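You operate a simulated robot arm through the tools that you are given. There is no shell and no other tool. Be economical: measure what you need, move in short steps, check, and stop when the job is done.

You run a simulated two-armed robot. Do the job below in one go: nothing can be reset, and whatever is moved stays where it is left.

## Task
Hold the probe holder on the block mat and pull its brown probe.
Fine: probe into the probe jar, then screw the white cap on; holder back where it lay.

Only the result counts: the job must be done as asked and must still hold three seconds after the hand-in. Knocking over, shifting, dropping, spilling or breaking anything else fails it. Lids that push on must go on centred and level and be pressed home; caps that screw on are set level and turned clockwise until they are tight.

## Robot
Two 7-joint arms with two-finger parallel grippers on one trunk, on a base that drives. Base frame: it is fixed to the floor where the robot stands at the start and does not move with it; the origin is under the middle of the robot, x ahead of it, y to its left, z up; the surface under the hand at the start is at about z = 0.75. Units: m, degrees, N and s.
The left shoulder is at the start at [0.06, 0.143, 0.976], the right one opposite. With the tool pointing down near the work surface each hand reaches from about 0.3 to 0.74 m from the robot's upright axis, wherever it stands, measured 20 degrees to its own side. Places, roughly: holder well [0.8, 0.1, 0.8]; inside of the probe jar [0.9, 0.2, 0.8]; top of the block mat [0.5, 0, 0.8]. Payload 1.57 kg a hand.
The TCP of each hand is the grasp point between the finger pads, 0.03 m short of the fingertips. In the tool frame z runs along the fingers and y along their closing line. Largest opening 0.11 m; finger width 0.024, thickness 0.012; the body of the gripper, 0.048 by 0.112 m, starts 0.078 m behind the TCP.
Orientation is that of the tool frame in the base frame, as a unit quaternion [x, y, z, w]. With the fingers straight down and closing along the base's y, the tool's x points along the base's -x, its y along +y and its z along -z.

## Interface
- The arms move only by the tool apply_moves. It takes "left_increments", "right_increments" or both (then of equal length, played together; a hand with none holds still); each is a list of rows, each an object (a shift or turn left out is 0, a gripper value left out holds the last) with "xyz": the shift along the tool's x, y, z in m, a list of three; "rotation": the turn, a rotation vector about the tool's x, y, z in degrees, a list of three; "claw": the opening, from 0 (shut) to 1 (fully open). In form: [{"xyz": [x, y, z], "rotation": [rx, ry, rz], "claw": claw}, ...]. A call has 1 to 8 rows; each row is the pose to reach, as a shift and turn from the pose commanded when the call began, along the tool's axes at that moment. A row lasts 0.2 s, in which the tool goes at most 0.05 m and 8.6 degrees; a call with a longer step from one row to the next is refused whole, and so is a gripper value outside its range. A pose out of reach is approached as far as the arm can. The call stops where the force on the tool passes 90 N (or 10 N more than at its start, if that is more) or the arm is blocked; 0.2 s more then pass. Each finger travels about 0.045 m/s and halts on what it meets, pressing with about 21 N; the grip force reading is that of the motor and also rises with nothing between the fingers. The clock runs only during rows and for 0.2 s after the last one: add rows that repeat a pose to give the fingers time. The reply holds the time, the measured pose of the TCP, the force on the tool along the base axes, the opening and the grip force, in the units named above and with some noise, with the torque about the TCP (base axes, N m) and any sound that the robot's microphone picked up.
- Cameras (640 x 400 px; columns grow to the right, rows downward): "scene" is now at [0.0391, 0.0051, 1.5707]; the picture's right is [0.20, -0.98, 0.00], its down [-0.76, -0.16, -0.63] and it looks along [0.61, 0.13, -0.78] (base axes); focal length 272 px, centre (320, 200). "left" rides on the left gripper at [0.07, -0.016, -0.141] in its tool frame; the picture's right is [0.23, 0.97, 0.00], its down [-0.86, 0.20, -0.48] and it looks along [-0.47, 0.11, 0.88] (tool axes); focal length 222 px, centre (320, 200). "right" rides on the right gripper at [0.07, 0.016, -0.141] in its tool frame; the picture's right is [-0.23, 0.97, 0.00], its down [-0.85, -0.20, -0.48] and it looks along [-0.47, -0.11, 0.88] (tool axes); focal length 222 px, centre (320, 200). There is no depth. A picture from a camera that has moved, and an enlarged one, comes with that camera's place and axes in the base frame and with its lens. The place of the scene camera against the robot may be out by one fixed shift of up to 0.018 m in any direction.
- camera(camera): a new picture of that camera. The clock stands still meanwhile.
- lift_body(by): slides the trunk up (or, below 0, down) by that many m; the arms and the scene camera ride with it, the base frame stays. It gives what a move gives, with no picture.
- steer(legs): drives the robot by 1 to 6 legs, each [ahead, left, turn to the left] in m, m and degrees, along the robot's own axes; the way and the turn of a leg run together, so that a leg with both is an arc; at most 1.5 m and 180 degrees a leg. The arms and the cameras ride along, it lands a little off, and it stops where it bumps. It gives what a move gives.
- aim_head(pan, tilt): turns the head with the scene camera to pan (to the left, within 86 degrees either way) and tilt (down, from -29 to 69), counted from straight ahead of the robot. It gives what a move gives.
- inspect(camera, box): a new picture of the part [left, top, right, bottom] of that camera's present view, enlarged. The clock stands still meanwhile.
- sign_off(): hands the job in; it is judged then, once.

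Work in short steps. Places have to be worked out from the pictures, the camera data and where the tool is seen: move nearer, look again, correct. Check each grasp and each placing, and mend what went wrong. You have 120 turns and 100 pictures in all, those below and enlarged ones among them. Open the grippers and draw the arms clear of the work before you hand the job in, unless the task says otherwise; then end with one line.

The tools are called after ">>>" as a command line: name --argument value ..., lists and objects as JSON in quotes. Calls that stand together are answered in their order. apply_moves: Moves the arms, as the interface text tells. Its arguments: {"type":"object","properties":{"left_increments":{"type":"array"},"right_increments":{"type":"array"}},"required":[]} The other tools are called the same way: lift_body (by) slides the trunk up or down; steer (legs) drives the base; aim_head (pan, tilt) turns the head that bears the scene camera; camera (camera) takes a picture; inspect (camera, box) takes an enlarged picture of a part of a camera's view; sign_off () hands the job in.

At the start:

```text
clock: 0.0
left_tcp_pos: [0.5201, 0.2856, 1.0515]
left_ee_rot: [0.0, 1.0, 0.0, 0.0]
left_force: [0.0, 0.3, -0.4]
left_ft_torque: [-0.03, -0.01, 0.0]
left_width: 0.1099
left_gripper_force: 0.0
right_tcp_pos: [0.508, -0.1594, 1.1441]
right_ee_rot: [0.0, 1.0, 0.0, 0.0]
right_force: [0.3, 0.3, 0.4]
right_ft_torque: [0.03, 0.0, -0.01]
right_width: 0.1102
right_gripper_force: 0.1
trunk travel left (down, up): [-0.575, 0.015]
robot x, y, heading: [0.0014, -0.0008, -0.1]
head pan, tilt: [11.6, 51.3]
```

scene: 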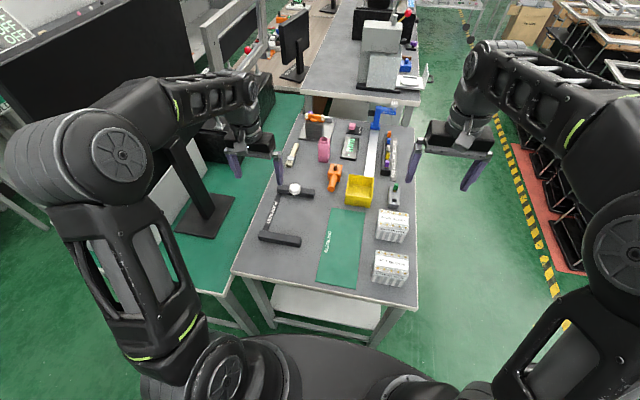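
right: 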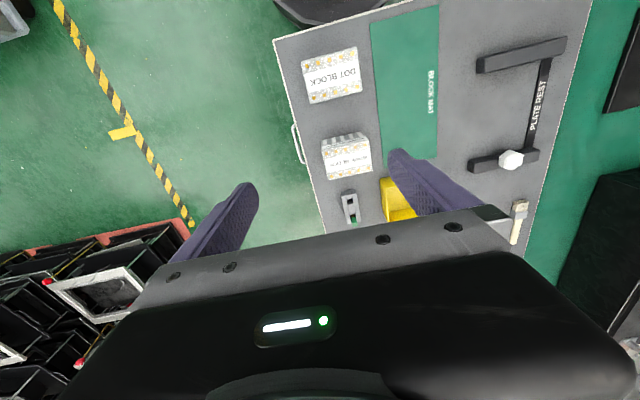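
left: 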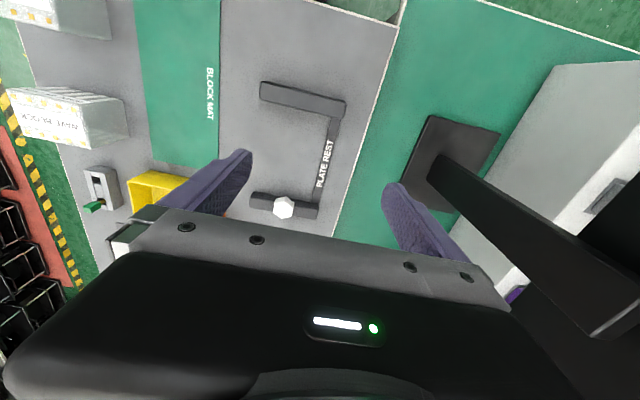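

I start by enlarging the work area to identify the holder, jar, cap and probe.

>>> inspect --camera "scene" --box '[260, 90, 420, 190]'

>>> inspect --camera "scene" --box '[230, 170, 420, 290]'

```text
4.00 times, centred on (340, 140) of scene
camera zoom: at [0.0391, 0.0051, 1.5707], right [0.2, -0.98, 0.0], down [-0.76, -0.16, -0.63], along [0.61, 0.13, -0.78], focal length 1087 px, centre (240, 440)
```

zoom: 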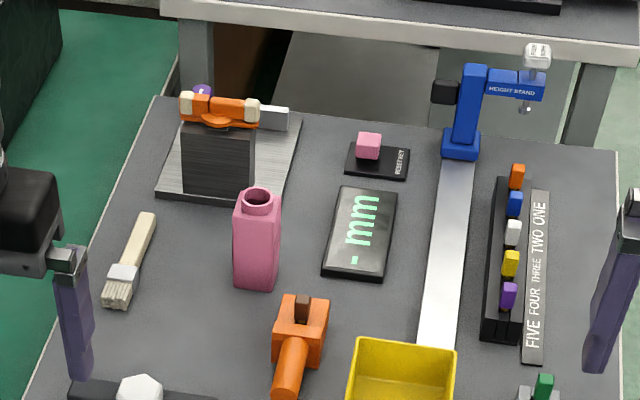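

```text
3.33 times, centred on (325, 230) of scene
camera zoom: at [0.0391, 0.0051, 1.5707], right [0.2, -0.98, 0.0], down [-0.76, -0.16, -0.63], along [0.61, 0.13, -0.78], focal length 906 px, centre (303, 100)
```

zoom: 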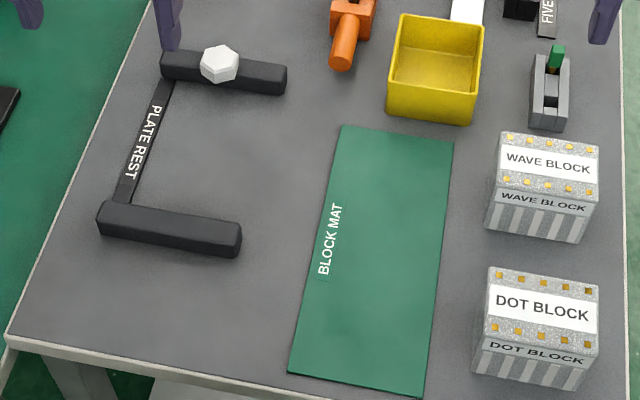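

The orange holder with its brown probe is near [0.80, 0.10], the pink jar near [0.92, 0.17] and the white hex cap near [0.675, 0.236]. I check how far the base can get toward the table by looking down.

>>> aim_head --pan 0 --tilt 69

>>> camera --camera "scene"

```text
clock: 0.8
left_tcp_pos: [0.5198, 0.2869, 1.0514]
left_ee_rot: [0.0, 1.0, 0.001, 0.0]
left_force: [0.4, -0.7, 0.7]
left_ft_torque: [0.02, 0.02, 0.01]
left_width: 0.1099
left_gripper_force: 0.1
right_tcp_pos: [0.5084, -0.1599, 1.1444]
right_ee_rot: [-0.001, 1.0, 0.001, -0.001]
right_force: [-0.2, -0.2, -0.4]
right_ft_torque: [-0.01, 0.0, 0.01]
right_width: 0.11
right_gripper_force: 0.2
trunk travel left (down, up): [-0.575, 0.015]
robot x, y, heading: [0.0029, 0.001, 0.1]
head pan, tilt: [0.0, 68.8]
```

```text
94 pictures are left
camera scene: at [0.0208, -0.0101, 1.5505], right [0.0, -1.0, 0.0], down [-0.93, 0.0, -0.36], along [0.36, 0.0, -0.93], focal length 272 px, centre (320, 200)
```

scene: 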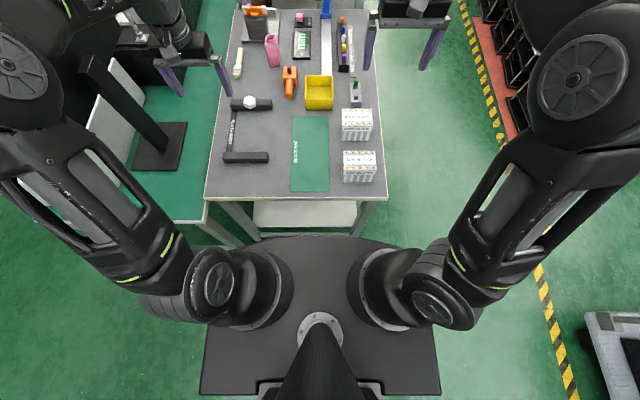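

The torso leaves too little reach from the front, while the right aisle is free and puts everything within ~0.7 m. I drive right, turn to face the table's side, then strafe alongside.

>>> steer --legs '[[0, -0.62, 0], [0, 0, 90], [0, -0.76, 0]]'

>>> aim_head --pan 0 --tilt 62

>>> camera --camera "scene"

```text
clock: 11.8
left_tcp_pos: [0.4861, -0.1157, 1.0497]
left_ee_rot: [-0.698, 0.716, 0.0, 0.0]
left_force: [0.2, -0.3, 0.6]
left_ft_torque: [0.03, 0.0, -0.05]
left_width: 0.1101
left_gripper_force: 0.1
right_tcp_pos: [0.9306, -0.1409, 1.1425]
right_ee_rot: [-0.697, 0.717, 0.0, 0.0]
right_force: [0.5, -0.7, -0.2]
right_ft_torque: [-0.01, 0.02, 0.03]
right_width: 0.1099
right_gripper_force: 0.1
trunk travel left (down, up): [-0.575, 0.015]
robot x, y, heading: [0.7547, -0.6436, 88.7]
head pan, tilt: [0.0, 68.8]
```

```text
clock: 12.5
left_tcp_pos: [0.4851, -0.1171, 1.0505]
left_ee_rot: [-0.698, 0.716, 0.0, 0.0]
left_force: [0.0, -0.2, -0.2]
left_ft_torque: [-0.02, 0.0, -0.04]
left_width: 0.1096
left_gripper_force: 0.1
right_tcp_pos: [0.9299, -0.1411, 1.1436]
right_ee_rot: [-0.697, 0.717, 0.0, 0.001]
right_force: [-0.5, -0.9, 0.6]
right_ft_torque: [0.0, 0.01, 0.01]
right_width: 0.1101
right_gripper_force: 0.1
trunk travel left (down, up): [-0.575, 0.015]
robot x, y, heading: [0.7587, -0.6469, 88.9]
head pan, tilt: [0.0, 62.0]
```

```text
93 pictures are left
camera scene: at [0.7527, -0.6199, 1.5575], right [1.0, -0.03, 0.0], down [-0.02, -0.88, -0.47], along [0.01, 0.47, -0.88], focal length 272 px, centre (320, 200)
```

scene: 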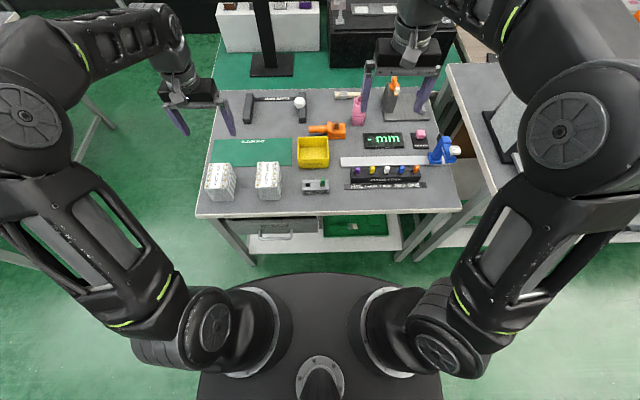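

All is in view: table edge at y≈-0.236, torso front about 0.17 ahead of the axis. I creep ahead 0.12 for reach.

>>> steer --legs '[[0.06, -0.01, 1], [0.06, 0, 0]]'

>>> aim_head --pan 0 --tilt 50

>>> camera --camera "scene"

>>> inspect --camera "scene" --box '[230, 140, 390, 240]'

>>> inspect --camera "scene" --box '[320, 110, 480, 210]'

```text
clock: 14.0
left_tcp_pos: [0.4877, -0.0018, 1.0494]
left_ee_rot: [-0.704, 0.71, -0.001, -0.001]
left_force: [-0.1, 1.2, 0.8]
left_ft_torque: [-0.02, -0.01, -0.02]
left_width: 0.11
left_gripper_force: 0.0
right_tcp_pos: [0.9336, -0.0168, 1.144]
right_ee_rot: [-0.703, 0.711, 0.0, 0.0]
right_force: [0.1, 0.3, 0.4]
right_ft_torque: [-0.07, 0.02, -0.01]
right_width: 0.11
right_gripper_force: 0.1
trunk travel left (down, up): [-0.575, 0.015]
robot x, y, heading: [0.7704, -0.5276, 89.5]
head pan, tilt: [0.0, 62.0]
```

```text
clock: 14.8
left_tcp_pos: [0.4884, -0.0047, 1.0511]
left_ee_rot: [-0.704, 0.711, -0.001, 0.0]
left_force: [-0.5, -0.1, -0.7]
left_ft_torque: [0.02, 0.0, -0.01]
left_width: 0.1099
left_gripper_force: 0.1
right_tcp_pos: [0.9324, -0.0199, 1.1437]
right_ee_rot: [-0.704, 0.711, -0.001, 0.001]
right_force: [0.0, -1.3, -0.2]
right_ft_torque: [-0.01, 0.0, -0.01]
right_width: 0.1102
right_gripper_force: 0.0
trunk travel left (down, up): [-0.575, 0.015]
robot x, y, heading: [0.7671, -0.5278, 89.3]
head pan, tilt: [0.0, 50.0]
```

```text
92 pictures are left
camera scene: at [0.764, -0.4896, 1.5724], right [1.0, -0.01, 0.0], down [-0.01, -0.77, -0.64], along [0.01, 0.64, -0.77], focal length 272 px, centre (320, 200)
```

scene: 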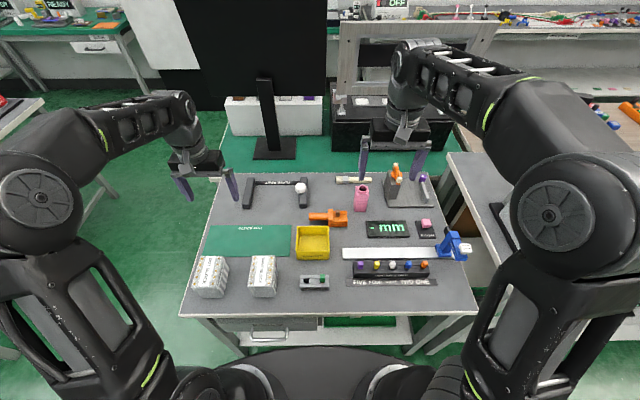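

```text
4.00 times, centred on (310, 190) of scene
camera zoom: at [0.764, -0.4896, 1.5724], right [1.0, -0.01, 0.0], down [-0.01, -0.77, -0.64], along [0.01, 0.64, -0.77], focal length 1087 px, centre (360, 240)
```

zoom: 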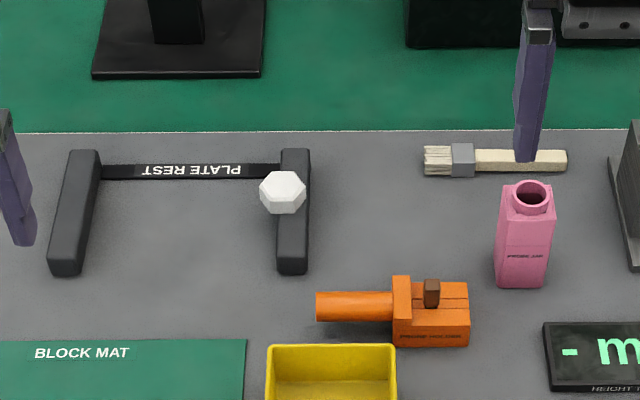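

```text
4.00 times, centred on (400, 160) of scene
camera zoom: at [0.764, -0.4896, 1.5724], right [1.0, -0.01, 0.0], down [-0.01, -0.77, -0.64], along [0.01, 0.64, -0.77], focal length 1087 px, centre (0, 360)
```

zoom: 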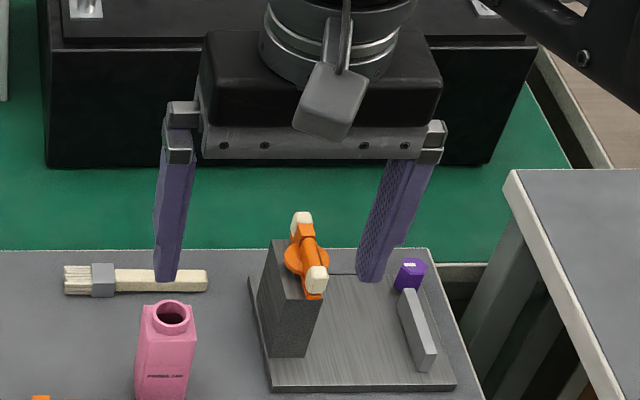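

The holder's handle points to -x with axis y≈0.09, handle middle x≈0.77; the probe sits at about [0.835, 0.08]. I turn the left hand so it closes along y and bring it above the handle to look.

>>> apply_moves --left_increments '[{"xyz": [-0.01, -0.025, 0], "rotation": [0, 0, 8]}, {"xyz": [-0.02, -0.05, 0], "rotation": [0, 0, 16]}, {"xyz": [-0.03, -0.075, 0], "rotation": [0, 0, 24]}, {"xyz": [-0.04, -0.1, 0], "rotation": [0, 0, 32]}, {"xyz": [-0.05, -0.125, 0], "rotation": [0, 0, 40]}, {"xyz": [-0.06, -0.15, 0.01], "rotation": [0, 0, 48]}, {"xyz": [-0.075, -0.175, 0.02], "rotation": [0, 0, 56]}, {"xyz": [-0.09, -0.2, 0.03], "rotation": [0, 0, 64]}]'

```text
clock: 16.6
left_tcp_pos: [0.69, 0.0842, 1.0205]
left_ee_rot: [-0.219, 0.976, 0.0, 0.0]
left_force: [-0.3, -0.8, 0.3]
left_ft_torque: [0.01, -0.04, -0.01]
left_width: 0.11
left_gripper_force: 0.2
right_tcp_pos: [0.934, -0.0198, 1.1438]
right_ee_rot: [-0.704, 0.711, 0.0, 0.001]
right_force: [-0.3, -0.5, 0.1]
right_ft_torque: [-0.01, 0.0, 0.02]
right_width: 0.1102
right_gripper_force: 0.1
trunk travel left (down, up): [-0.575, 0.015]
robot x, y, heading: [0.7673, -0.5259, 89.6]
head pan, tilt: [0.0, 50.0]
```

Rotation works; I finish the last 25° and take wrist and scene views.

>>> apply_moves --left_increments '[{"rotation": [0, 0, 8.4]}, {"rotation": [0, 0, 16.8]}, {"rotation": [0, 0, 25.3]}]'

>>> camera --camera "left"

>>> inspect --camera "scene" --box '[230, 140, 390, 240]'

```text
clock: 17.4
left_tcp_pos: [0.6895, 0.0844, 1.0215]
left_ee_rot: [0.0, 1.0, 0.0, -0.001]
left_force: [-0.3, -0.1, 0.1]
left_ft_torque: [-0.02, 0.02, 0.01]
left_width: 0.11
left_gripper_force: 0.1
right_tcp_pos: [0.9333, -0.0199, 1.1442]
right_ee_rot: [-0.704, 0.711, 0.0, 0.0]
right_force: [0.0, 0.0, 0.5]
right_ft_torque: [0.0, 0.01, 0.01]
right_width: 0.11
right_gripper_force: 0.1
trunk travel left (down, up): [-0.575, 0.015]
robot x, y, heading: [0.7708, -0.5265, 89.5]
head pan, tilt: [0.0, 50.0]
```

```text
89 pictures are left
camera left: at [0.619, 0.0699, 1.1617], right [-0.23, 0.97, 0.0], down [0.85, 0.2, 0.48], along [0.47, 0.11, -0.88], focal length 222 px, centre (320, 200)
```

left: 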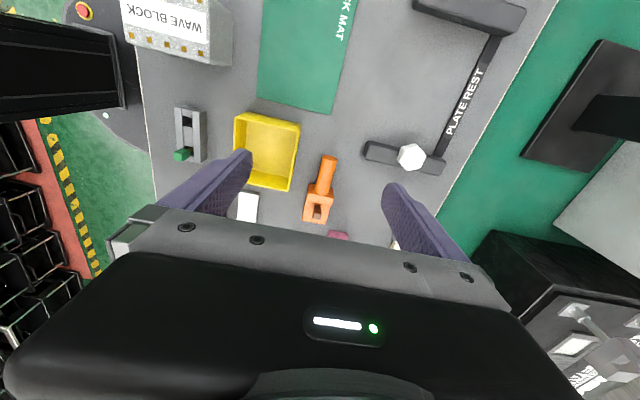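

```text
4.00 times, centred on (310, 190) of scene
camera zoom: at [0.764, -0.4892, 1.5724], right [1.0, -0.01, 0.0], down [-0.01, -0.77, -0.64], along [0.01, 0.64, -0.77], focal length 1087 px, centre (360, 240)
```

zoom: 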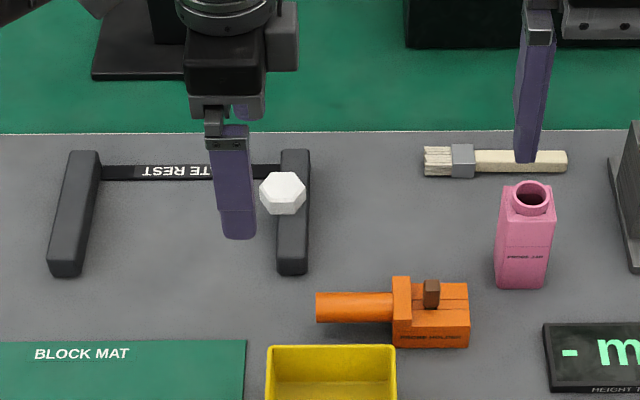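

Wrist view gives handle axis y≈0.113 and probe at [0.831, 0.114]; the scene camera reads about 0.02 low in y. The bin edge is near y≈0.058, so I narrow the opening to ~0.055 and descend partway.

>>> apply_moves --left_increments '[{"xyz": [-0.02, 0.008, 0.03], "claw": 0.5}, {"xyz": [-0.04, 0.016, 0.06]}, {"xyz": [-0.06, 0.024, 0.09]}, {"xyz": [-0.0725, 0.0286, 0.12]}, {"xyz": [-0.0725, 0.0286, 0.14]}, {"xyz": [-0.0725, 0.0286, 0.15]}, {"xyz": [-0.0725, 0.0286, 0.15]}]'

>>> camera --camera "left"

>>> inspect --camera "scene" --box '[270, 170, 390, 245]'

```text
clock: 19.0
left_tcp_pos: [0.7609, 0.1128, 0.872]
left_ee_rot: [-0.002, 1.0, -0.001, 0.0]
left_force: [0.0, 0.6, -0.3]
left_ft_torque: [-0.01, -0.03, -0.03]
left_width: 0.0551
left_gripper_force: 0.1
right_tcp_pos: [0.9335, -0.02, 1.1441]
right_ee_rot: [-0.703, 0.711, 0.0, -0.001]
right_force: [0.4, -0.2, -0.2]
right_ft_torque: [0.0, -0.01, 0.04]
right_width: 0.1099
right_gripper_force: 0.1
trunk travel left (down, up): [-0.575, 0.015]
robot x, y, heading: [0.7687, -0.5251, 89.2]
head pan, tilt: [0.0, 50.0]
```

```text
87 pictures are left
camera left: at [0.691, 0.0974, 1.0121], right [-0.23, 0.97, 0.0], down [0.85, 0.2, 0.48], along [0.47, 0.11, -0.88], focal length 222 px, centre (320, 200)
```

left: 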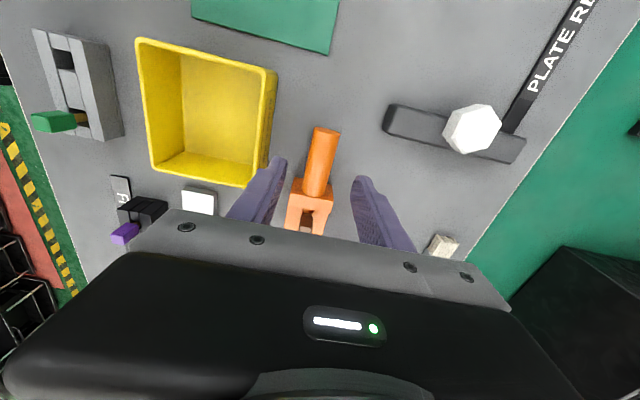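

```text
5.33 times, centred on (330, 208) of scene
camera zoom: at [0.764, -0.4894, 1.5724], right [1.0, -0.01, 0.0], down [-0.01, -0.77, -0.64], along [0.01, 0.64, -0.77], focal length 1449 px, centre (267, 160)
```

zoom: 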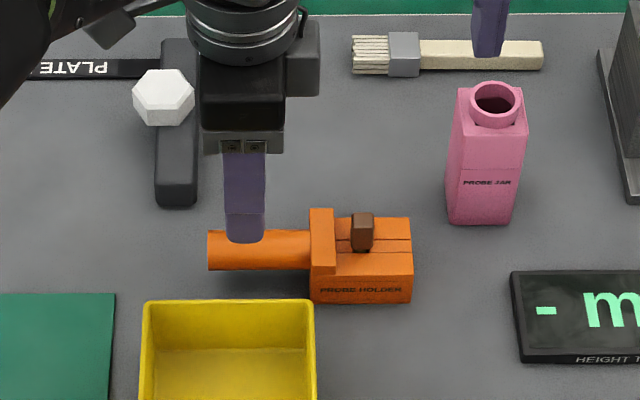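

Alignment is good (handle y≈0.114, center z≈0.777). I descend to z≈0.79 and close.

>>> apply_moves --left_increments '[{"xyz": [0, 0.001, 0.03]}, {"xyz": [0, 0.001, 0.06]}, {"xyz": [0, 0.001, 0.083]}, {"xyz": [0, 0.001, 0.083], "claw": 0}, {"xyz": [0, 0.001, 0.083]}, {"xyz": [0, 0.001, 0.083]}, {"xyz": [0, 0.001, 0.083]}]'

>>> inspect --camera "scene" --box '[270, 170, 390, 245]'

```text
clock: 20.6
left_tcp_pos: [0.76, 0.1142, 0.7877]
left_ee_rot: [-0.001, 1.0, 0.001, 0.001]
left_force: [-0.7, 0.5, 0.1]
left_ft_torque: [0.02, 0.05, 0.03]
left_width: 0.0269
left_gripper_force: 21.1
right_tcp_pos: [0.9336, -0.0195, 1.1436]
right_ee_rot: [-0.703, 0.711, 0.0, 0.0]
right_force: [-0.1, 0.0, 0.5]
right_ft_torque: [-0.01, 0.0, -0.01]
right_width: 0.1101
right_gripper_force: 0.0
trunk travel left (down, up): [-0.575, 0.015]
robot x, y, heading: [0.7694, -0.5271, 89.4]
head pan, tilt: [0.0, 50.0]
```

```text
5.33 times, centred on (330, 208) of scene
camera zoom: at [0.764, -0.4892, 1.5724], right [1.0, -0.01, 0.0], down [-0.01, -0.77, -0.64], along [0.01, 0.64, -0.77], focal length 1449 px, centre (267, 160)
```

zoom: 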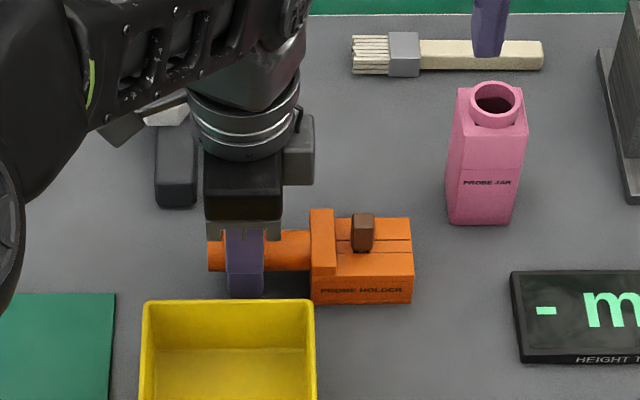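

The handle is gripped (0.027 wide). Home TCP was [0.760, 0.114, 0.788]. I lift straight up and check.

>>> apply_moves --left_increments '[{"xyz": [0, 0, -0.02]}, {"xyz": [0, 0, -0.05]}, {"xyz": [0, 0, -0.09]}, {"xyz": [0, 0, -0.11]}]'

>>> inspect --camera "scene" --box '[200, 140, 400, 265]'

```text
clock: 21.6
left_tcp_pos: [0.7611, 0.1152, 0.9]
left_ee_rot: [0.0, 1.0, 0.0, 0.0]
left_force: [0.2, 1.3, -1.8]
left_ft_torque: [0.02, 0.12, 0.0]
left_width: 0.0273
left_gripper_force: 21.2
right_tcp_pos: [0.9337, -0.0211, 1.1438]
right_ee_rot: [-0.704, 0.71, 0.0, 0.0]
right_force: [0.2, 0.4, -1.2]
right_ft_torque: [0.0, -0.01, -0.01]
right_width: 0.1098
right_gripper_force: 0.1
trunk travel left (down, up): [-0.575, 0.015]
robot x, y, heading: [0.7677, -0.5235, 89.4]
head pan, tilt: [0.0, 50.0]
```

```text
3.20 times, centred on (300, 202) of scene
camera zoom: at [0.764, -0.4892, 1.5724], right [1.0, -0.01, 0.0], down [-0.01, -0.77, -0.64], along [0.01, 0.64, -0.77], focal length 869 px, centre (384, 192)
```

zoom: 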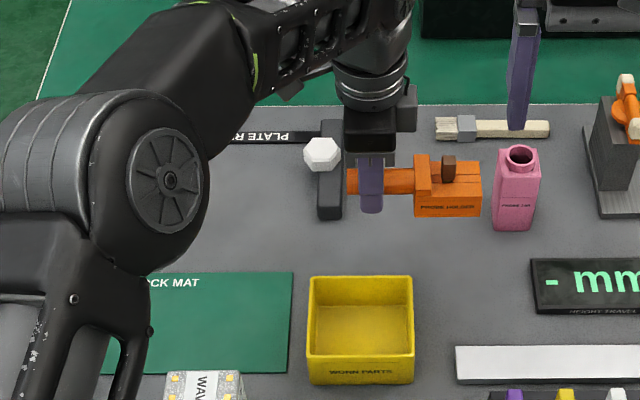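

Holder hangs level. I carry it over the mat to x≈0.53, y≈0.035 and look.

>>> apply_moves --left_increments '[{"xyz": [0.04, -0.014, 0]}, {"xyz": [0.08, -0.028, 0]}, {"xyz": [0.12, -0.042, 0]}, {"xyz": [0.16, -0.056, 0]}, {"xyz": [0.2, -0.07, 0]}, {"xyz": [0.23, -0.08, 0.02]}, {"xyz": [0.23, -0.08, 0.05]}]'

>>> camera --camera "scene"

>>> camera --camera "left"

```text
clock: 23.2
left_tcp_pos: [0.5299, 0.0337, 0.8472]
left_ee_rot: [-0.001, 1.0, 0.0, 0.0]
left_force: [0.8, -1.3, -1.7]
left_ft_torque: [0.01, 0.1, 0.03]
left_width: 0.0274
left_gripper_force: 21.0
right_tcp_pos: [0.9328, -0.0194, 1.1443]
right_ee_rot: [-0.703, 0.711, 0.001, 0.0]
right_force: [-0.6, 0.6, -0.3]
right_ft_torque: [0.0, 0.01, 0.01]
right_width: 0.1102
right_gripper_force: 0.0
trunk travel left (down, up): [-0.575, 0.015]
robot x, y, heading: [0.7688, -0.5242, 89.1]
head pan, tilt: [0.0, 50.0]
```

```text
83 pictures are left
camera scene: at [0.764, -0.4886, 1.5724], right [1.0, -0.01, 0.0], down [-0.01, -0.77, -0.64], along [0.01, 0.64, -0.77], focal length 272 px, centre (320, 200)
```

scene: 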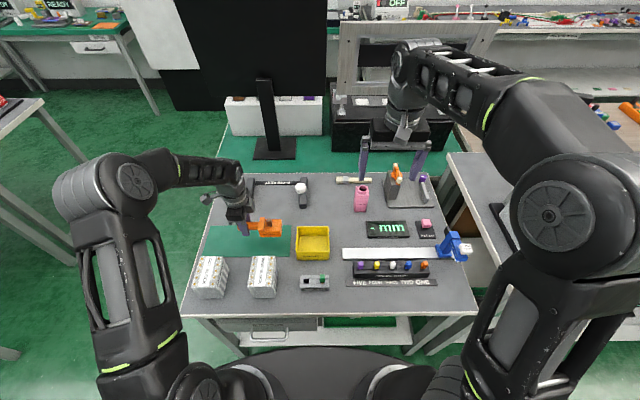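

```text
82 pictures are left
camera left: at [0.4604, 0.0194, 0.9881], right [-0.23, 0.97, 0.0], down [0.85, 0.2, 0.48], along [0.47, 0.11, -0.88], focal length 222 px, centre (320, 200)
```

left: 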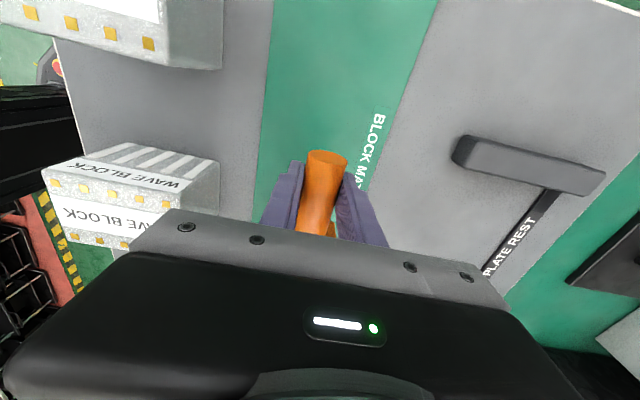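

Holder is centred over the mat (y −0.025…0.10). I lower it to contact.

>>> apply_moves --left_increments '[{"xyz": [0, 0, 0.03]}, {"xyz": [0, 0, 0.05]}, {"xyz": [0, 0, 0.056]}, {"xyz": [0, 0, 0.06]}]'

```text
clock: 24.2
left_tcp_pos: [0.532, 0.034, 0.7905]
left_ee_rot: [-0.002, 1.0, 0.002, 0.001]
left_force: [-0.7, -1.7, 10.9]
left_ft_torque: [-0.02, -0.49, -0.03]
left_width: 0.0274
left_gripper_force: 20.9
right_tcp_pos: [0.9335, -0.0213, 1.145]
right_ee_rot: [-0.704, 0.71, 0.0, 0.001]
right_force: [0.3, 0.1, -0.6]
right_ft_torque: [-0.01, 0.02, -0.03]
right_width: 0.1098
right_gripper_force: 0.1
trunk travel left (down, up): [-0.575, 0.015]
robot x, y, heading: [0.7705, -0.5269, 89.2]
head pan, tilt: [0.0, 50.0]
```

Holder rests on the mat at TCP z 0.7905; probe should be near [0.604, 0.034]. I turn the right hand by -90° while bringing it above, planning a ~35° lean toward +x so the hands clear each other.

>>> apply_moves --right_increments '[{"xyz": [-0.006, 0.025, 0.0], "rotation": [0, 0, -8]}, {"xyz": [-0.012, 0.05, 0.0], "rotation": [0, 0, -16]}, {"xyz": [-0.018, 0.075, 0.01], "rotation": [0, 0, -24]}, {"xyz": [-0.024, 0.1, 0.02], "rotation": [0, 0, -32]}, {"xyz": [-0.03, 0.125, 0.03], "rotation": [0, 0, -40]}, {"xyz": [-0.036, 0.15, 0.04], "rotation": [0, 0, -48]}, {"xyz": [-0.043, 0.175, 0.05], "rotation": [0, 0, -56]}, {"xyz": [-0.05, 0.2, 0.06], "rotation": [0, 0, -64]}]'

```text
clock: 26.0
left_tcp_pos: [0.5317, 0.0328, 0.789]
left_ee_rot: [-0.001, 1.0, 0.001, 0.0]
left_force: [-2.4, 3.8, 8.9]
left_ft_torque: [0.01, -0.26, 0.18]
left_width: 0.027
left_gripper_force: 20.4
right_tcp_pos: [0.7345, 0.032, 1.0823]
right_ee_rot: [0.973, -0.229, 0.0, 0.001]
right_force: [-0.7, 0.7, -0.5]
right_ft_torque: [0.01, 0.0, -0.02]
right_width: 0.11
right_gripper_force: 0.0
trunk travel left (down, up): [-0.575, 0.015]
robot x, y, heading: [0.7682, -0.528, 89.5]
head pan, tilt: [0.0, 50.0]
```

Next I finish the yaw (26.5° left).

>>> apply_moves --right_increments '[{"rotation": [0, 0, -8.5]}, {"rotation": [0, 0, -17]}, {"rotation": [0, 0, -25]}, {"rotation": [0, 0, -26.5]}]'

>>> apply_moves --right_increments '[{"rotation": [0, -8, 0], "claw": 0.45}, {"rotation": [0, -16, 0]}, {"rotation": [0, -24, 0]}, {"rotation": [0, -32, 0]}, {"rotation": [0, -35, 0]}]'

>>> camera --camera "right"

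>>> inspect --camera "scene" --box '[200, 160, 360, 260]'

```text
clock: 27.0
left_tcp_pos: [0.531, 0.0323, 0.7883]
left_ee_rot: [-0.001, 1.0, 0.0, 0.001]
left_force: [-1.9, 1.6, 6.8]
left_ft_torque: [0.0, -0.21, 0.1]
left_width: 0.0272
left_gripper_force: 21.0
right_tcp_pos: [0.7344, 0.0305, 1.0834]
right_ee_rot: [1.0, 0.0, -0.001, 0.0]
right_force: [0.1, 0.1, -0.7]
right_ft_torque: [0.02, -0.02, -0.02]
right_width: 0.1099
right_gripper_force: 0.1
trunk travel left (down, up): [-0.575, 0.015]
robot x, y, heading: [0.7675, -0.5227, 89.6]
head pan, tilt: [0.0, 50.0]
```

```text
clock: 28.2
left_tcp_pos: [0.5314, 0.0331, 0.7897]
left_ee_rot: [0.0, 1.0, 0.0, 0.0]
left_force: [0.7, -0.6, 2.5]
left_ft_torque: [0.0, -0.1, 0.02]
left_width: 0.027
left_gripper_force: 20.9
right_tcp_pos: [0.7343, 0.0315, 1.0839]
right_ee_rot: [0.954, -0.002, -0.301, -0.001]
right_force: [0.0, 0.3, -0.4]
right_ft_torque: [0.01, 0.02, -0.01]
right_width: 0.0496
right_gripper_force: 0.1
trunk travel left (down, up): [-0.575, 0.015]
robot x, y, heading: [0.7697, -0.5246, 89.5]
head pan, tilt: [0.0, 50.0]
```

```text
81 pictures are left
camera right: at [0.8724, 0.0141, 1.16], right [-0.19, -0.97, 0.13], down [-0.42, 0.2, 0.88], along [-0.89, 0.11, -0.45], focal length 222 px, centre (320, 200)
```

right: 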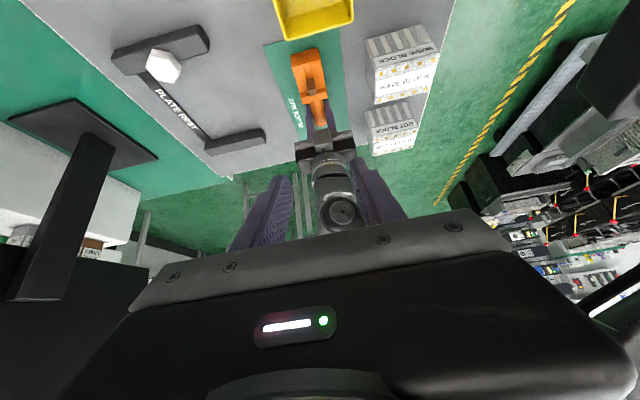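

```text
4.00 times, centred on (280, 210) of scene
camera zoom: at [0.7641, -0.4896, 1.5724], right [1.0, -0.01, 0.0], down [-0.01, -0.77, -0.64], along [0.01, 0.64, -0.77], focal length 1087 px, centre (480, 160)
```

zoom: 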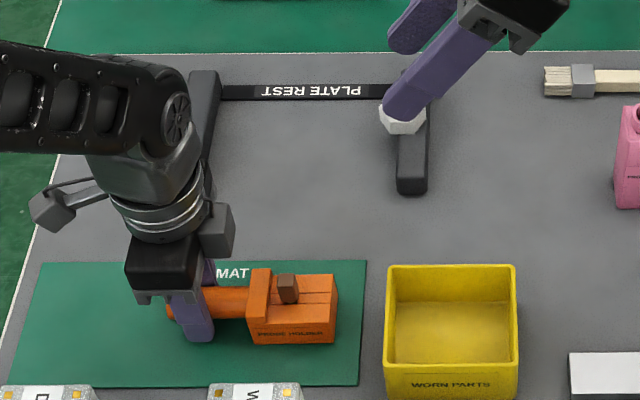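

The probe is at about [0.61, 0.033, ~0.82]. I bring the tilted right hand to a pre-grasp 8 cm back along its fingers and look.

>>> apply_moves --right_increments '[{"xyz": [0.013, 0, 0.045]}, {"xyz": [0.026, -0.001, 0.09]}, {"xyz": [0.04, -0.0015, 0.135]}, {"xyz": [0.053, -0.0015, 0.17]}, {"xyz": [0.053, -0.0015, 0.182]}]'

>>> camera --camera "right"

>>> inspect --camera "scene" --box '[200, 180, 320, 255]'

```text
clock: 29.4
left_tcp_pos: [0.531, 0.0339, 0.7892]
left_ee_rot: [-0.001, 1.0, 0.0, 0.0]
left_force: [0.1, 0.4, -0.4]
left_ft_torque: [0.0, 0.08, 0.0]
left_width: 0.0271
left_gripper_force: 21.5
right_tcp_pos: [0.6747, 0.0342, 0.9025]
right_ee_rot: [0.954, -0.001, -0.3, 0.0]
right_force: [-0.3, 0.2, 0.6]
right_ft_torque: [-0.04, -0.03, 0.0]
right_width: 0.0498
right_gripper_force: 0.1
trunk travel left (down, up): [-0.575, 0.015]
robot x, y, heading: [0.7676, -0.5238, 89.8]
head pan, tilt: [0.0, 50.0]
```

```text
79 pictures are left
camera right: at [0.8125, 0.0162, 0.9794], right [-0.19, -0.97, 0.13], down [-0.43, 0.2, 0.88], along [-0.89, 0.11, -0.45], focal length 222 px, centre (320, 200)
```

right: 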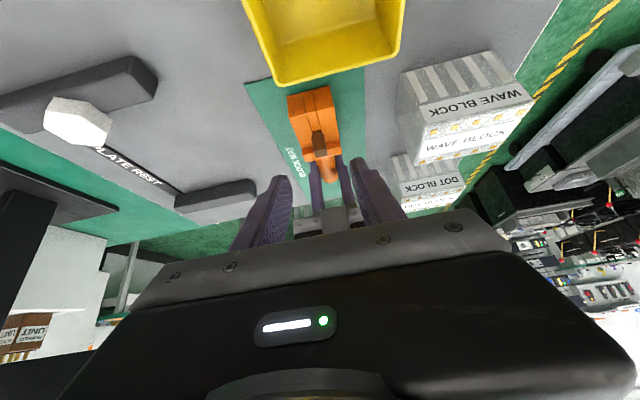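

```text
5.33 times, centred on (260, 218) of scene
camera zoom: at [0.7639, -0.4892, 1.5724], right [1.0, -0.01, 0.0], down [-0.01, -0.77, -0.64], along [0.01, 0.64, -0.77], focal length 1449 px, centre (640, 107)
```

zoom: 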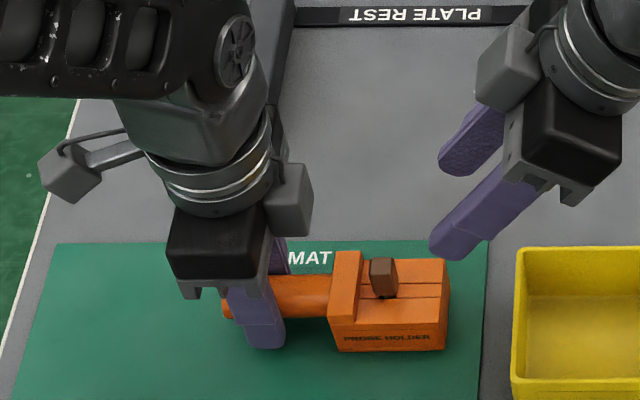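

Probe top about [0.613, 0.033]. I advance along the finger axis so the tips bracket the stub just above the block, then look before closing.

>>> apply_moves --right_increments '[{"xyz": [0, 0.001, 0.03]}, {"xyz": [-0.001, 0.001, 0.055]}, {"xyz": [-0.002, 0.001, 0.074]}]'

>>> camera --camera "right"

>>> inspect --camera "scene" --box '[230, 200, 310, 250]'

```text
clock: 30.2
left_tcp_pos: [0.5315, 0.0325, 0.7887]
left_ee_rot: [-0.001, 1.0, 0.0, 0.0]
left_force: [-0.5, 0.2, -1.3]
left_ft_torque: [-0.01, 0.1, -0.02]
left_width: 0.0271
left_gripper_force: 20.7
right_tcp_pos: [0.6289, 0.0338, 0.8453]
right_ee_rot: [0.953, 0.0, -0.301, 0.0]
right_force: [0.2, 0.4, 0.0]
right_ft_torque: [0.01, 0.0, -0.01]
right_width: 0.0495
right_gripper_force: 0.0
trunk travel left (down, up): [-0.575, 0.015]
robot x, y, heading: [0.7687, -0.527, 89.6]
head pan, tilt: [0.0, 50.0]
```

```text
77 pictures are left
camera right: at [0.7665, 0.0146, 0.9207], right [-0.19, -0.97, 0.13], down [-0.43, 0.2, 0.88], along [-0.89, 0.11, -0.45], focal length 222 px, centre (320, 200)
```

right: 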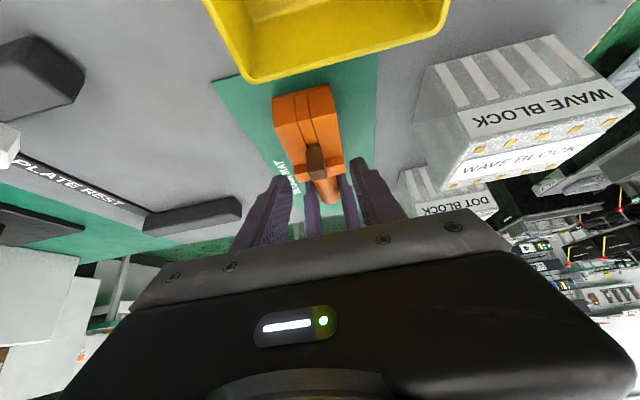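

```text
8.00 times, centred on (270, 225) of scene
camera zoom: at [0.7638, -0.4892, 1.5724], right [1.0, -0.01, 0.0], down [-0.01, -0.77, -0.64], along [0.01, 0.64, -0.77], focal length 2173 px, centre (720, 0)
```

zoom: 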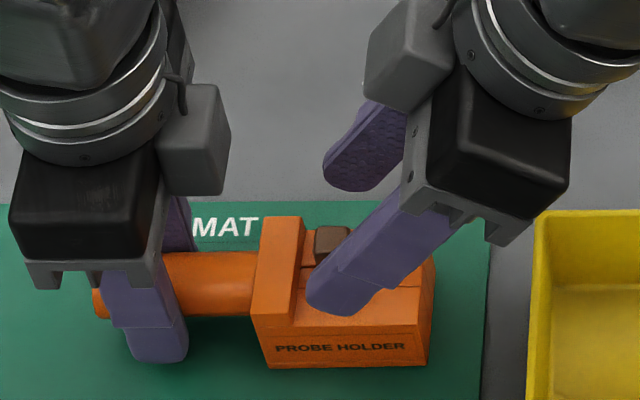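

Tips bracket the stub with the hands clear of each other. I lower 4 mm and close.

>>> apply_moves --right_increments '[{"xyz": [0.0023, 0, 0.0035], "claw": 0.45}, {"xyz": [0.0023, 0, 0.0035], "claw": 0.2}, {"xyz": [0.0023, 0, 0.0035], "claw": 0}, {"xyz": [0.0023, 0, 0.0035]}, {"xyz": [0.0023, 0, 0.0035]}, {"xyz": [0.0023, 0, 0.0035]}]'

>>> inspect --camera "scene" --box '[230, 200, 310, 250]'

```text
clock: 31.6
left_tcp_pos: [0.5308, 0.0339, 0.7886]
left_ee_rot: [-0.001, 1.0, 0.0, 0.0]
left_force: [0.2, -3.9, 1.9]
left_ft_torque: [0.05, -0.08, -0.31]
left_width: 0.0273
left_gripper_force: 20.8
right_tcp_pos: [0.629, 0.0326, 0.8401]
right_ee_rot: [0.954, -0.001, -0.301, -0.001]
right_force: [-0.4, 4.5, -0.1]
right_ft_torque: [0.1, -0.01, -0.09]
right_width: 0.0136
right_gripper_force: 21.0
trunk travel left (down, up): [-0.575, 0.015]
robot x, y, heading: [0.7679, -0.5265, 89.1]
head pan, tilt: [0.0, 50.0]
```

```text
8.00 times, centred on (270, 225) of scene
camera zoom: at [0.764, -0.4893, 1.5724], right [1.0, -0.01, 0.0], down [-0.01, -0.77, -0.64], along [0.01, 0.64, -0.77], focal length 2173 px, centre (720, 0)
```

zoom: 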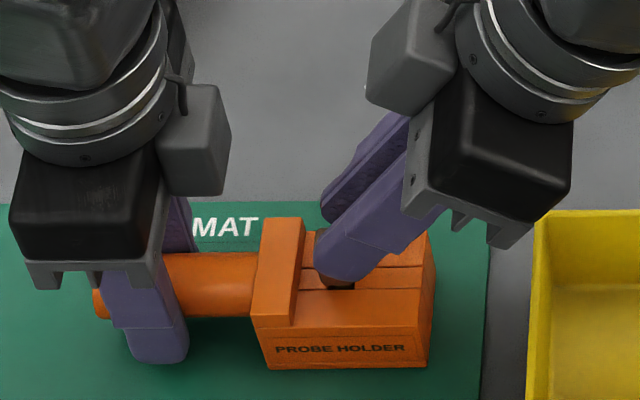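

The stub is gripped (0.0136 wide). I pull straight up in small steps while the left hand holds.

>>> apply_moves --right_increments '[{"xyz": [-0.0029, 0, -0.0041]}, {"xyz": [-0.0057, 0, -0.0082]}, {"xyz": [-0.0086, 0, -0.0123]}, {"xyz": [-0.0115, 0, -0.0164]}]'

>>> inspect --camera "scene" --box '[230, 200, 310, 250]'

```text
clock: 32.6
left_tcp_pos: [0.5314, 0.0338, 0.7891]
left_ee_rot: [-0.001, 1.0, 0.001, -0.001]
left_force: [-0.4, -0.6, -0.6]
left_ft_torque: [-0.02, 0.04, -0.01]
left_width: 0.027
left_gripper_force: 20.9
right_tcp_pos: [0.6294, 0.0327, 0.8619]
right_ee_rot: [0.954, 0.0, -0.301, 0.0]
right_force: [0.2, 0.6, -0.3]
right_ft_torque: [0.04, -0.01, 0.01]
right_width: 0.0139
right_gripper_force: 21.2
trunk travel left (down, up): [-0.575, 0.015]
robot x, y, heading: [0.7741, -0.527, 89.5]
head pan, tilt: [0.0, 50.0]
```

```text
8.00 times, centred on (270, 225) of scene
camera zoom: at [0.7639, -0.4893, 1.5724], right [1.0, -0.01, 0.0], down [-0.01, -0.77, -0.64], along [0.01, 0.64, -0.77], focal length 2173 px, centre (720, 0)
```

zoom: 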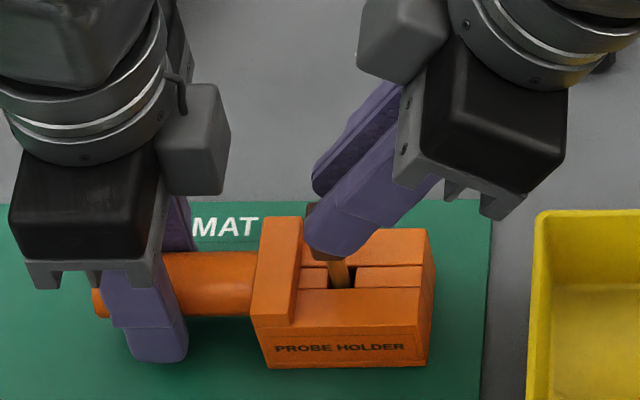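

It slides out: a thin shaft follows the brown head. I continue straight up.

>>> apply_moves --right_increments '[{"xyz": [-0.0086, 0, -0.0123]}, {"xyz": [-0.0172, 0, -0.0246]}, {"xyz": [-0.0258, 0, -0.0369]}, {"xyz": [-0.0344, 0, -0.0491]}, {"xyz": [-0.0459, 0, -0.0655]}]'

>>> inspect --camera "scene" --box '[230, 180, 310, 250]'

>>> camera --camera "right"

```text
clock: 33.8
left_tcp_pos: [0.5318, 0.0336, 0.789]
left_ee_rot: [-0.001, 1.0, 0.0, 0.0]
left_force: [0.3, -1.2, 0.0]
left_ft_torque: [-0.1, 0.02, -0.02]
left_width: 0.027
left_gripper_force: 20.8
right_tcp_pos: [0.6285, 0.0329, 0.942]
right_ee_rot: [0.954, 0.0, -0.301, 0.0]
right_force: [0.4, -0.4, -1.2]
right_ft_torque: [-0.01, -0.02, 0.0]
right_width: 0.0136
right_gripper_force: 21.2
trunk travel left (down, up): [-0.575, 0.015]
robot x, y, heading: [0.7654, -0.5228, 89.5]
head pan, tilt: [0.0, 50.0]
```

```text
5.71 times, centred on (270, 215) of scene
camera zoom: at [0.7639, -0.4894, 1.5724], right [1.0, -0.01, 0.0], down [-0.01, -0.77, -0.64], along [0.01, 0.64, -0.77], focal length 1552 px, centre (606, 114)
```

zoom: 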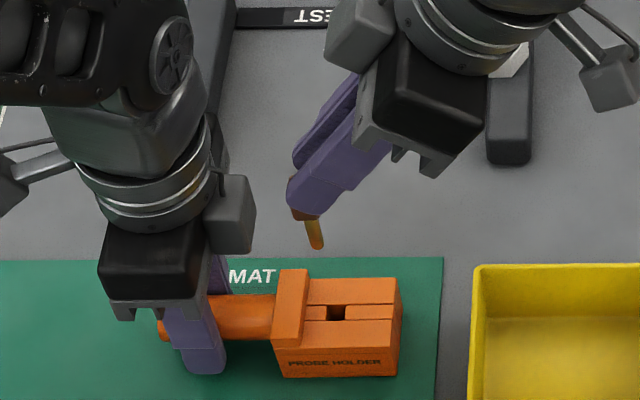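

```text
72 pictures are left
camera right: at [0.7658, 0.015, 1.017], right [-0.19, -0.97, 0.13], down [-0.43, 0.2, 0.88], along [-0.89, 0.11, -0.45], focal length 222 px, centre (320, 200)
```

right: 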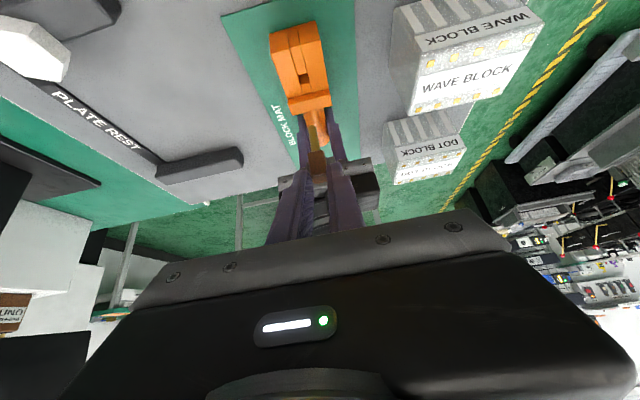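

The probe is free, shaft tip ~0.09 below the TCP and nearly vertical. Keeping the tilt, I raise it and carry it toward the jar at about [0.926, 0.182].

>>> apply_moves --right_increments '[{"xyz": [-0.02, 0, -0.0287]}, {"xyz": [-0.0402, 0, -0.0573]}, {"xyz": [-0.0074, -0.019, -0.0803]}, {"xyz": [0.0254, -0.038, -0.1033]}, {"xyz": [0.0582, -0.057, -0.1263]}, {"xyz": [0.091, -0.076, -0.1493]}, {"xyz": [0.1238, -0.095, -0.1723]}]'

>>> camera --camera "scene"

>>> camera --camera "right"

```text
clock: 35.4
left_tcp_pos: [0.532, 0.0336, 0.7896]
left_ee_rot: [-0.001, 1.0, 0.0, 0.0]
left_force: [0.1, 0.3, -2.0]
left_ft_torque: [-0.02, 0.09, 0.02]
left_width: 0.0271
left_gripper_force: 21.1
right_tcp_pos: [0.8285, 0.1282, 1.0099]
right_ee_rot: [0.954, -0.002, -0.301, -0.001]
right_force: [0.3, 0.3, -0.5]
right_ft_torque: [-0.01, 0.03, -0.02]
right_width: 0.0137
right_gripper_force: 20.3
trunk travel left (down, up): [-0.575, 0.015]
robot x, y, heading: [0.7708, -0.5261, 89.4]
head pan, tilt: [0.0, 50.0]
```

```text
71 pictures are left
camera scene: at [0.7646, -0.4888, 1.5724], right [1.0, -0.01, 0.0], down [-0.01, -0.77, -0.64], along [0.01, 0.64, -0.77], focal length 272 px, centre (320, 200)
```

scene: 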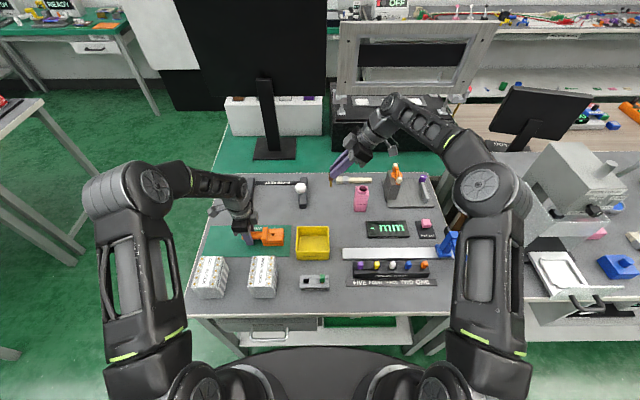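

```text
70 pictures are left
camera right: at [0.9663, 0.1113, 1.0859], right [-0.19, -0.97, 0.13], down [-0.43, 0.2, 0.88], along [-0.89, 0.11, -0.45], focal length 222 px, centre (320, 200)
```

right: 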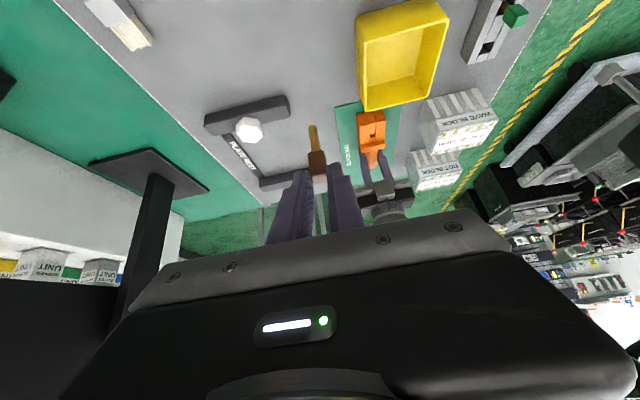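

Path is clear and the elbow stays high above the height stand. I go on to hover over the jar mouth.

>>> apply_moves --right_increments '[{"xyz": [0.033, -0.018, -0.019]}, {"xyz": [0.066, -0.036, -0.038]}, {"xyz": [0.0987, -0.054, -0.057]}]'

>>> inspect --camera "scene" --box '[320, 130, 440, 220]'

>>> camera --camera "right"

```text
clock: 36.2
left_tcp_pos: [0.5323, 0.0341, 0.7891]
left_ee_rot: [-0.001, 1.0, 0.0, 0.0]
left_force: [-0.1, -0.4, -0.8]
left_ft_torque: [-0.01, 0.05, -0.01]
left_width: 0.0272
left_gripper_force: 21.0
right_tcp_pos: [0.8864, 0.155, 1.0049]
right_ee_rot: [0.954, -0.001, -0.301, 0.0]
right_force: [0.3, 0.3, -0.8]
right_ft_torque: [0.0, 0.02, -0.03]
right_width: 0.014
right_gripper_force: 21.4
right hand out of reach, approached as far as the arm can: row 2, 3
trunk travel left (down, up): [-0.575, 0.015]
robot x, y, heading: [0.7685, -0.5255, 89.2]
head pan, tilt: [0.0, 50.0]
```

```text
4.44 times, centred on (380, 175) of scene
camera zoom: at [0.7644, -0.489, 1.5724], right [1.0, -0.01, 0.0], down [-0.01, -0.77, -0.64], along [0.01, 0.64, -0.77], focal length 1207 px, centre (53, 311)
```

zoom: 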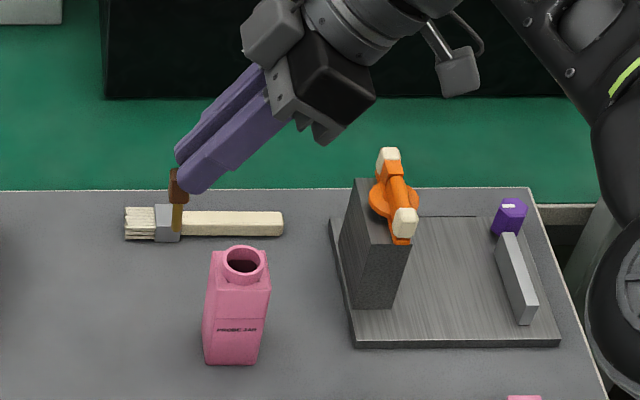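

```text
68 pictures are left
camera right: at [1.0242, 0.1377, 1.0808], right [-0.19, -0.97, 0.13], down [-0.43, 0.2, 0.88], along [-0.89, 0.11, -0.45], focal length 222 px, centre (320, 200)
```

right: 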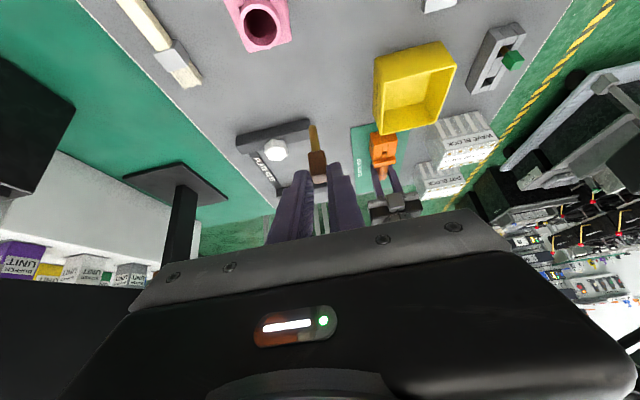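

Reach runs out with this tilt, so I'll drive closer, but first return the holder. I draw the right hand (with probe) back and aside.

>>> apply_moves --right_increments '[{"xyz": [-0.01, 0.04, -0.009]}, {"xyz": [-0.02, 0.08, -0.017]}, {"xyz": [-0.03, 0.12, -0.026]}, {"xyz": [-0.0385, 0.162, -0.034]}]'

>>> apply_moves --left_increments '[{"xyz": [0, 0, -0.02]}, {"xyz": [0, 0, -0.06]}, {"xyz": [0, 0, -0.11]}, {"xyz": [-0.04, 0.014, -0.11]}, {"xyz": [-0.08, 0.028, -0.11]}, {"xyz": [-0.12, 0.042, -0.11]}, {"xyz": [-0.16, 0.056, -0.11]}, {"xyz": [-0.2, 0.07, -0.11]}]'

>>> inspect --camera "scene" --box '[240, 130, 440, 255]'

```text
clock: 37.2
left_tcp_pos: [0.532, 0.0327, 0.7894]
left_ee_rot: [-0.002, 1.0, 0.0, 0.0]
left_force: [-0.5, -0.6, -1.4]
left_ft_torque: [0.04, 0.07, -0.02]
left_width: 0.0273
left_gripper_force: 20.8
right_tcp_pos: [0.8726, -0.0053, 1.0568]
right_ee_rot: [0.954, 0.0, -0.3, 0.001]
right_force: [0.3, -0.7, 0.3]
right_ft_torque: [0.05, 0.01, 0.02]
right_width: 0.0138
right_gripper_force: 20.9
trunk travel left (down, up): [-0.575, 0.015]
robot x, y, heading: [0.765, -0.5279, 89.4]
head pan, tilt: [0.0, 50.0]
```

```text
clock: 39.0
left_tcp_pos: [0.7342, 0.1051, 0.8976]
left_ee_rot: [-0.002, 1.0, 0.001, 0.001]
left_force: [1.3, -0.3, -1.3]
left_ft_torque: [-0.02, 0.07, 0.0]
left_width: 0.0272
left_gripper_force: 20.3
right_tcp_pos: [0.8745, -0.0037, 1.0572]
right_ee_rot: [0.954, -0.002, -0.301, -0.002]
right_force: [0.3, -0.4, -0.8]
right_ft_torque: [0.02, 0.03, 0.0]
right_width: 0.0138
right_gripper_force: 20.8
trunk travel left (down, up): [-0.575, 0.015]
robot x, y, heading: [0.7688, -0.5266, 89.4]
head pan, tilt: [0.0, 50.0]
```

```text
3.20 times, centred on (340, 192) of scene
camera zoom: at [0.7651, -0.4887, 1.5724], right [1.0, -0.01, 0.0], down [-0.01, -0.77, -0.64], along [0.01, 0.64, -0.77], focal length 869 px, centre (256, 224)
```

zoom: 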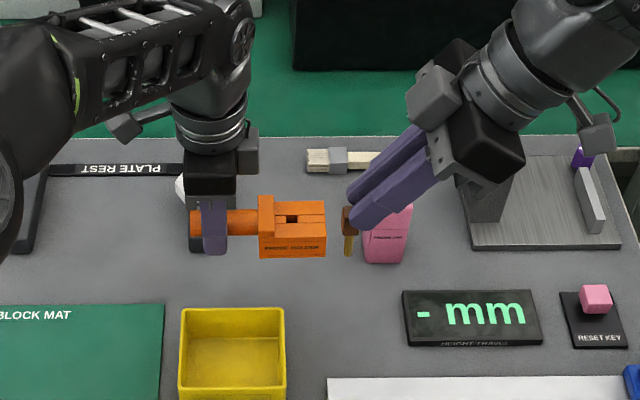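

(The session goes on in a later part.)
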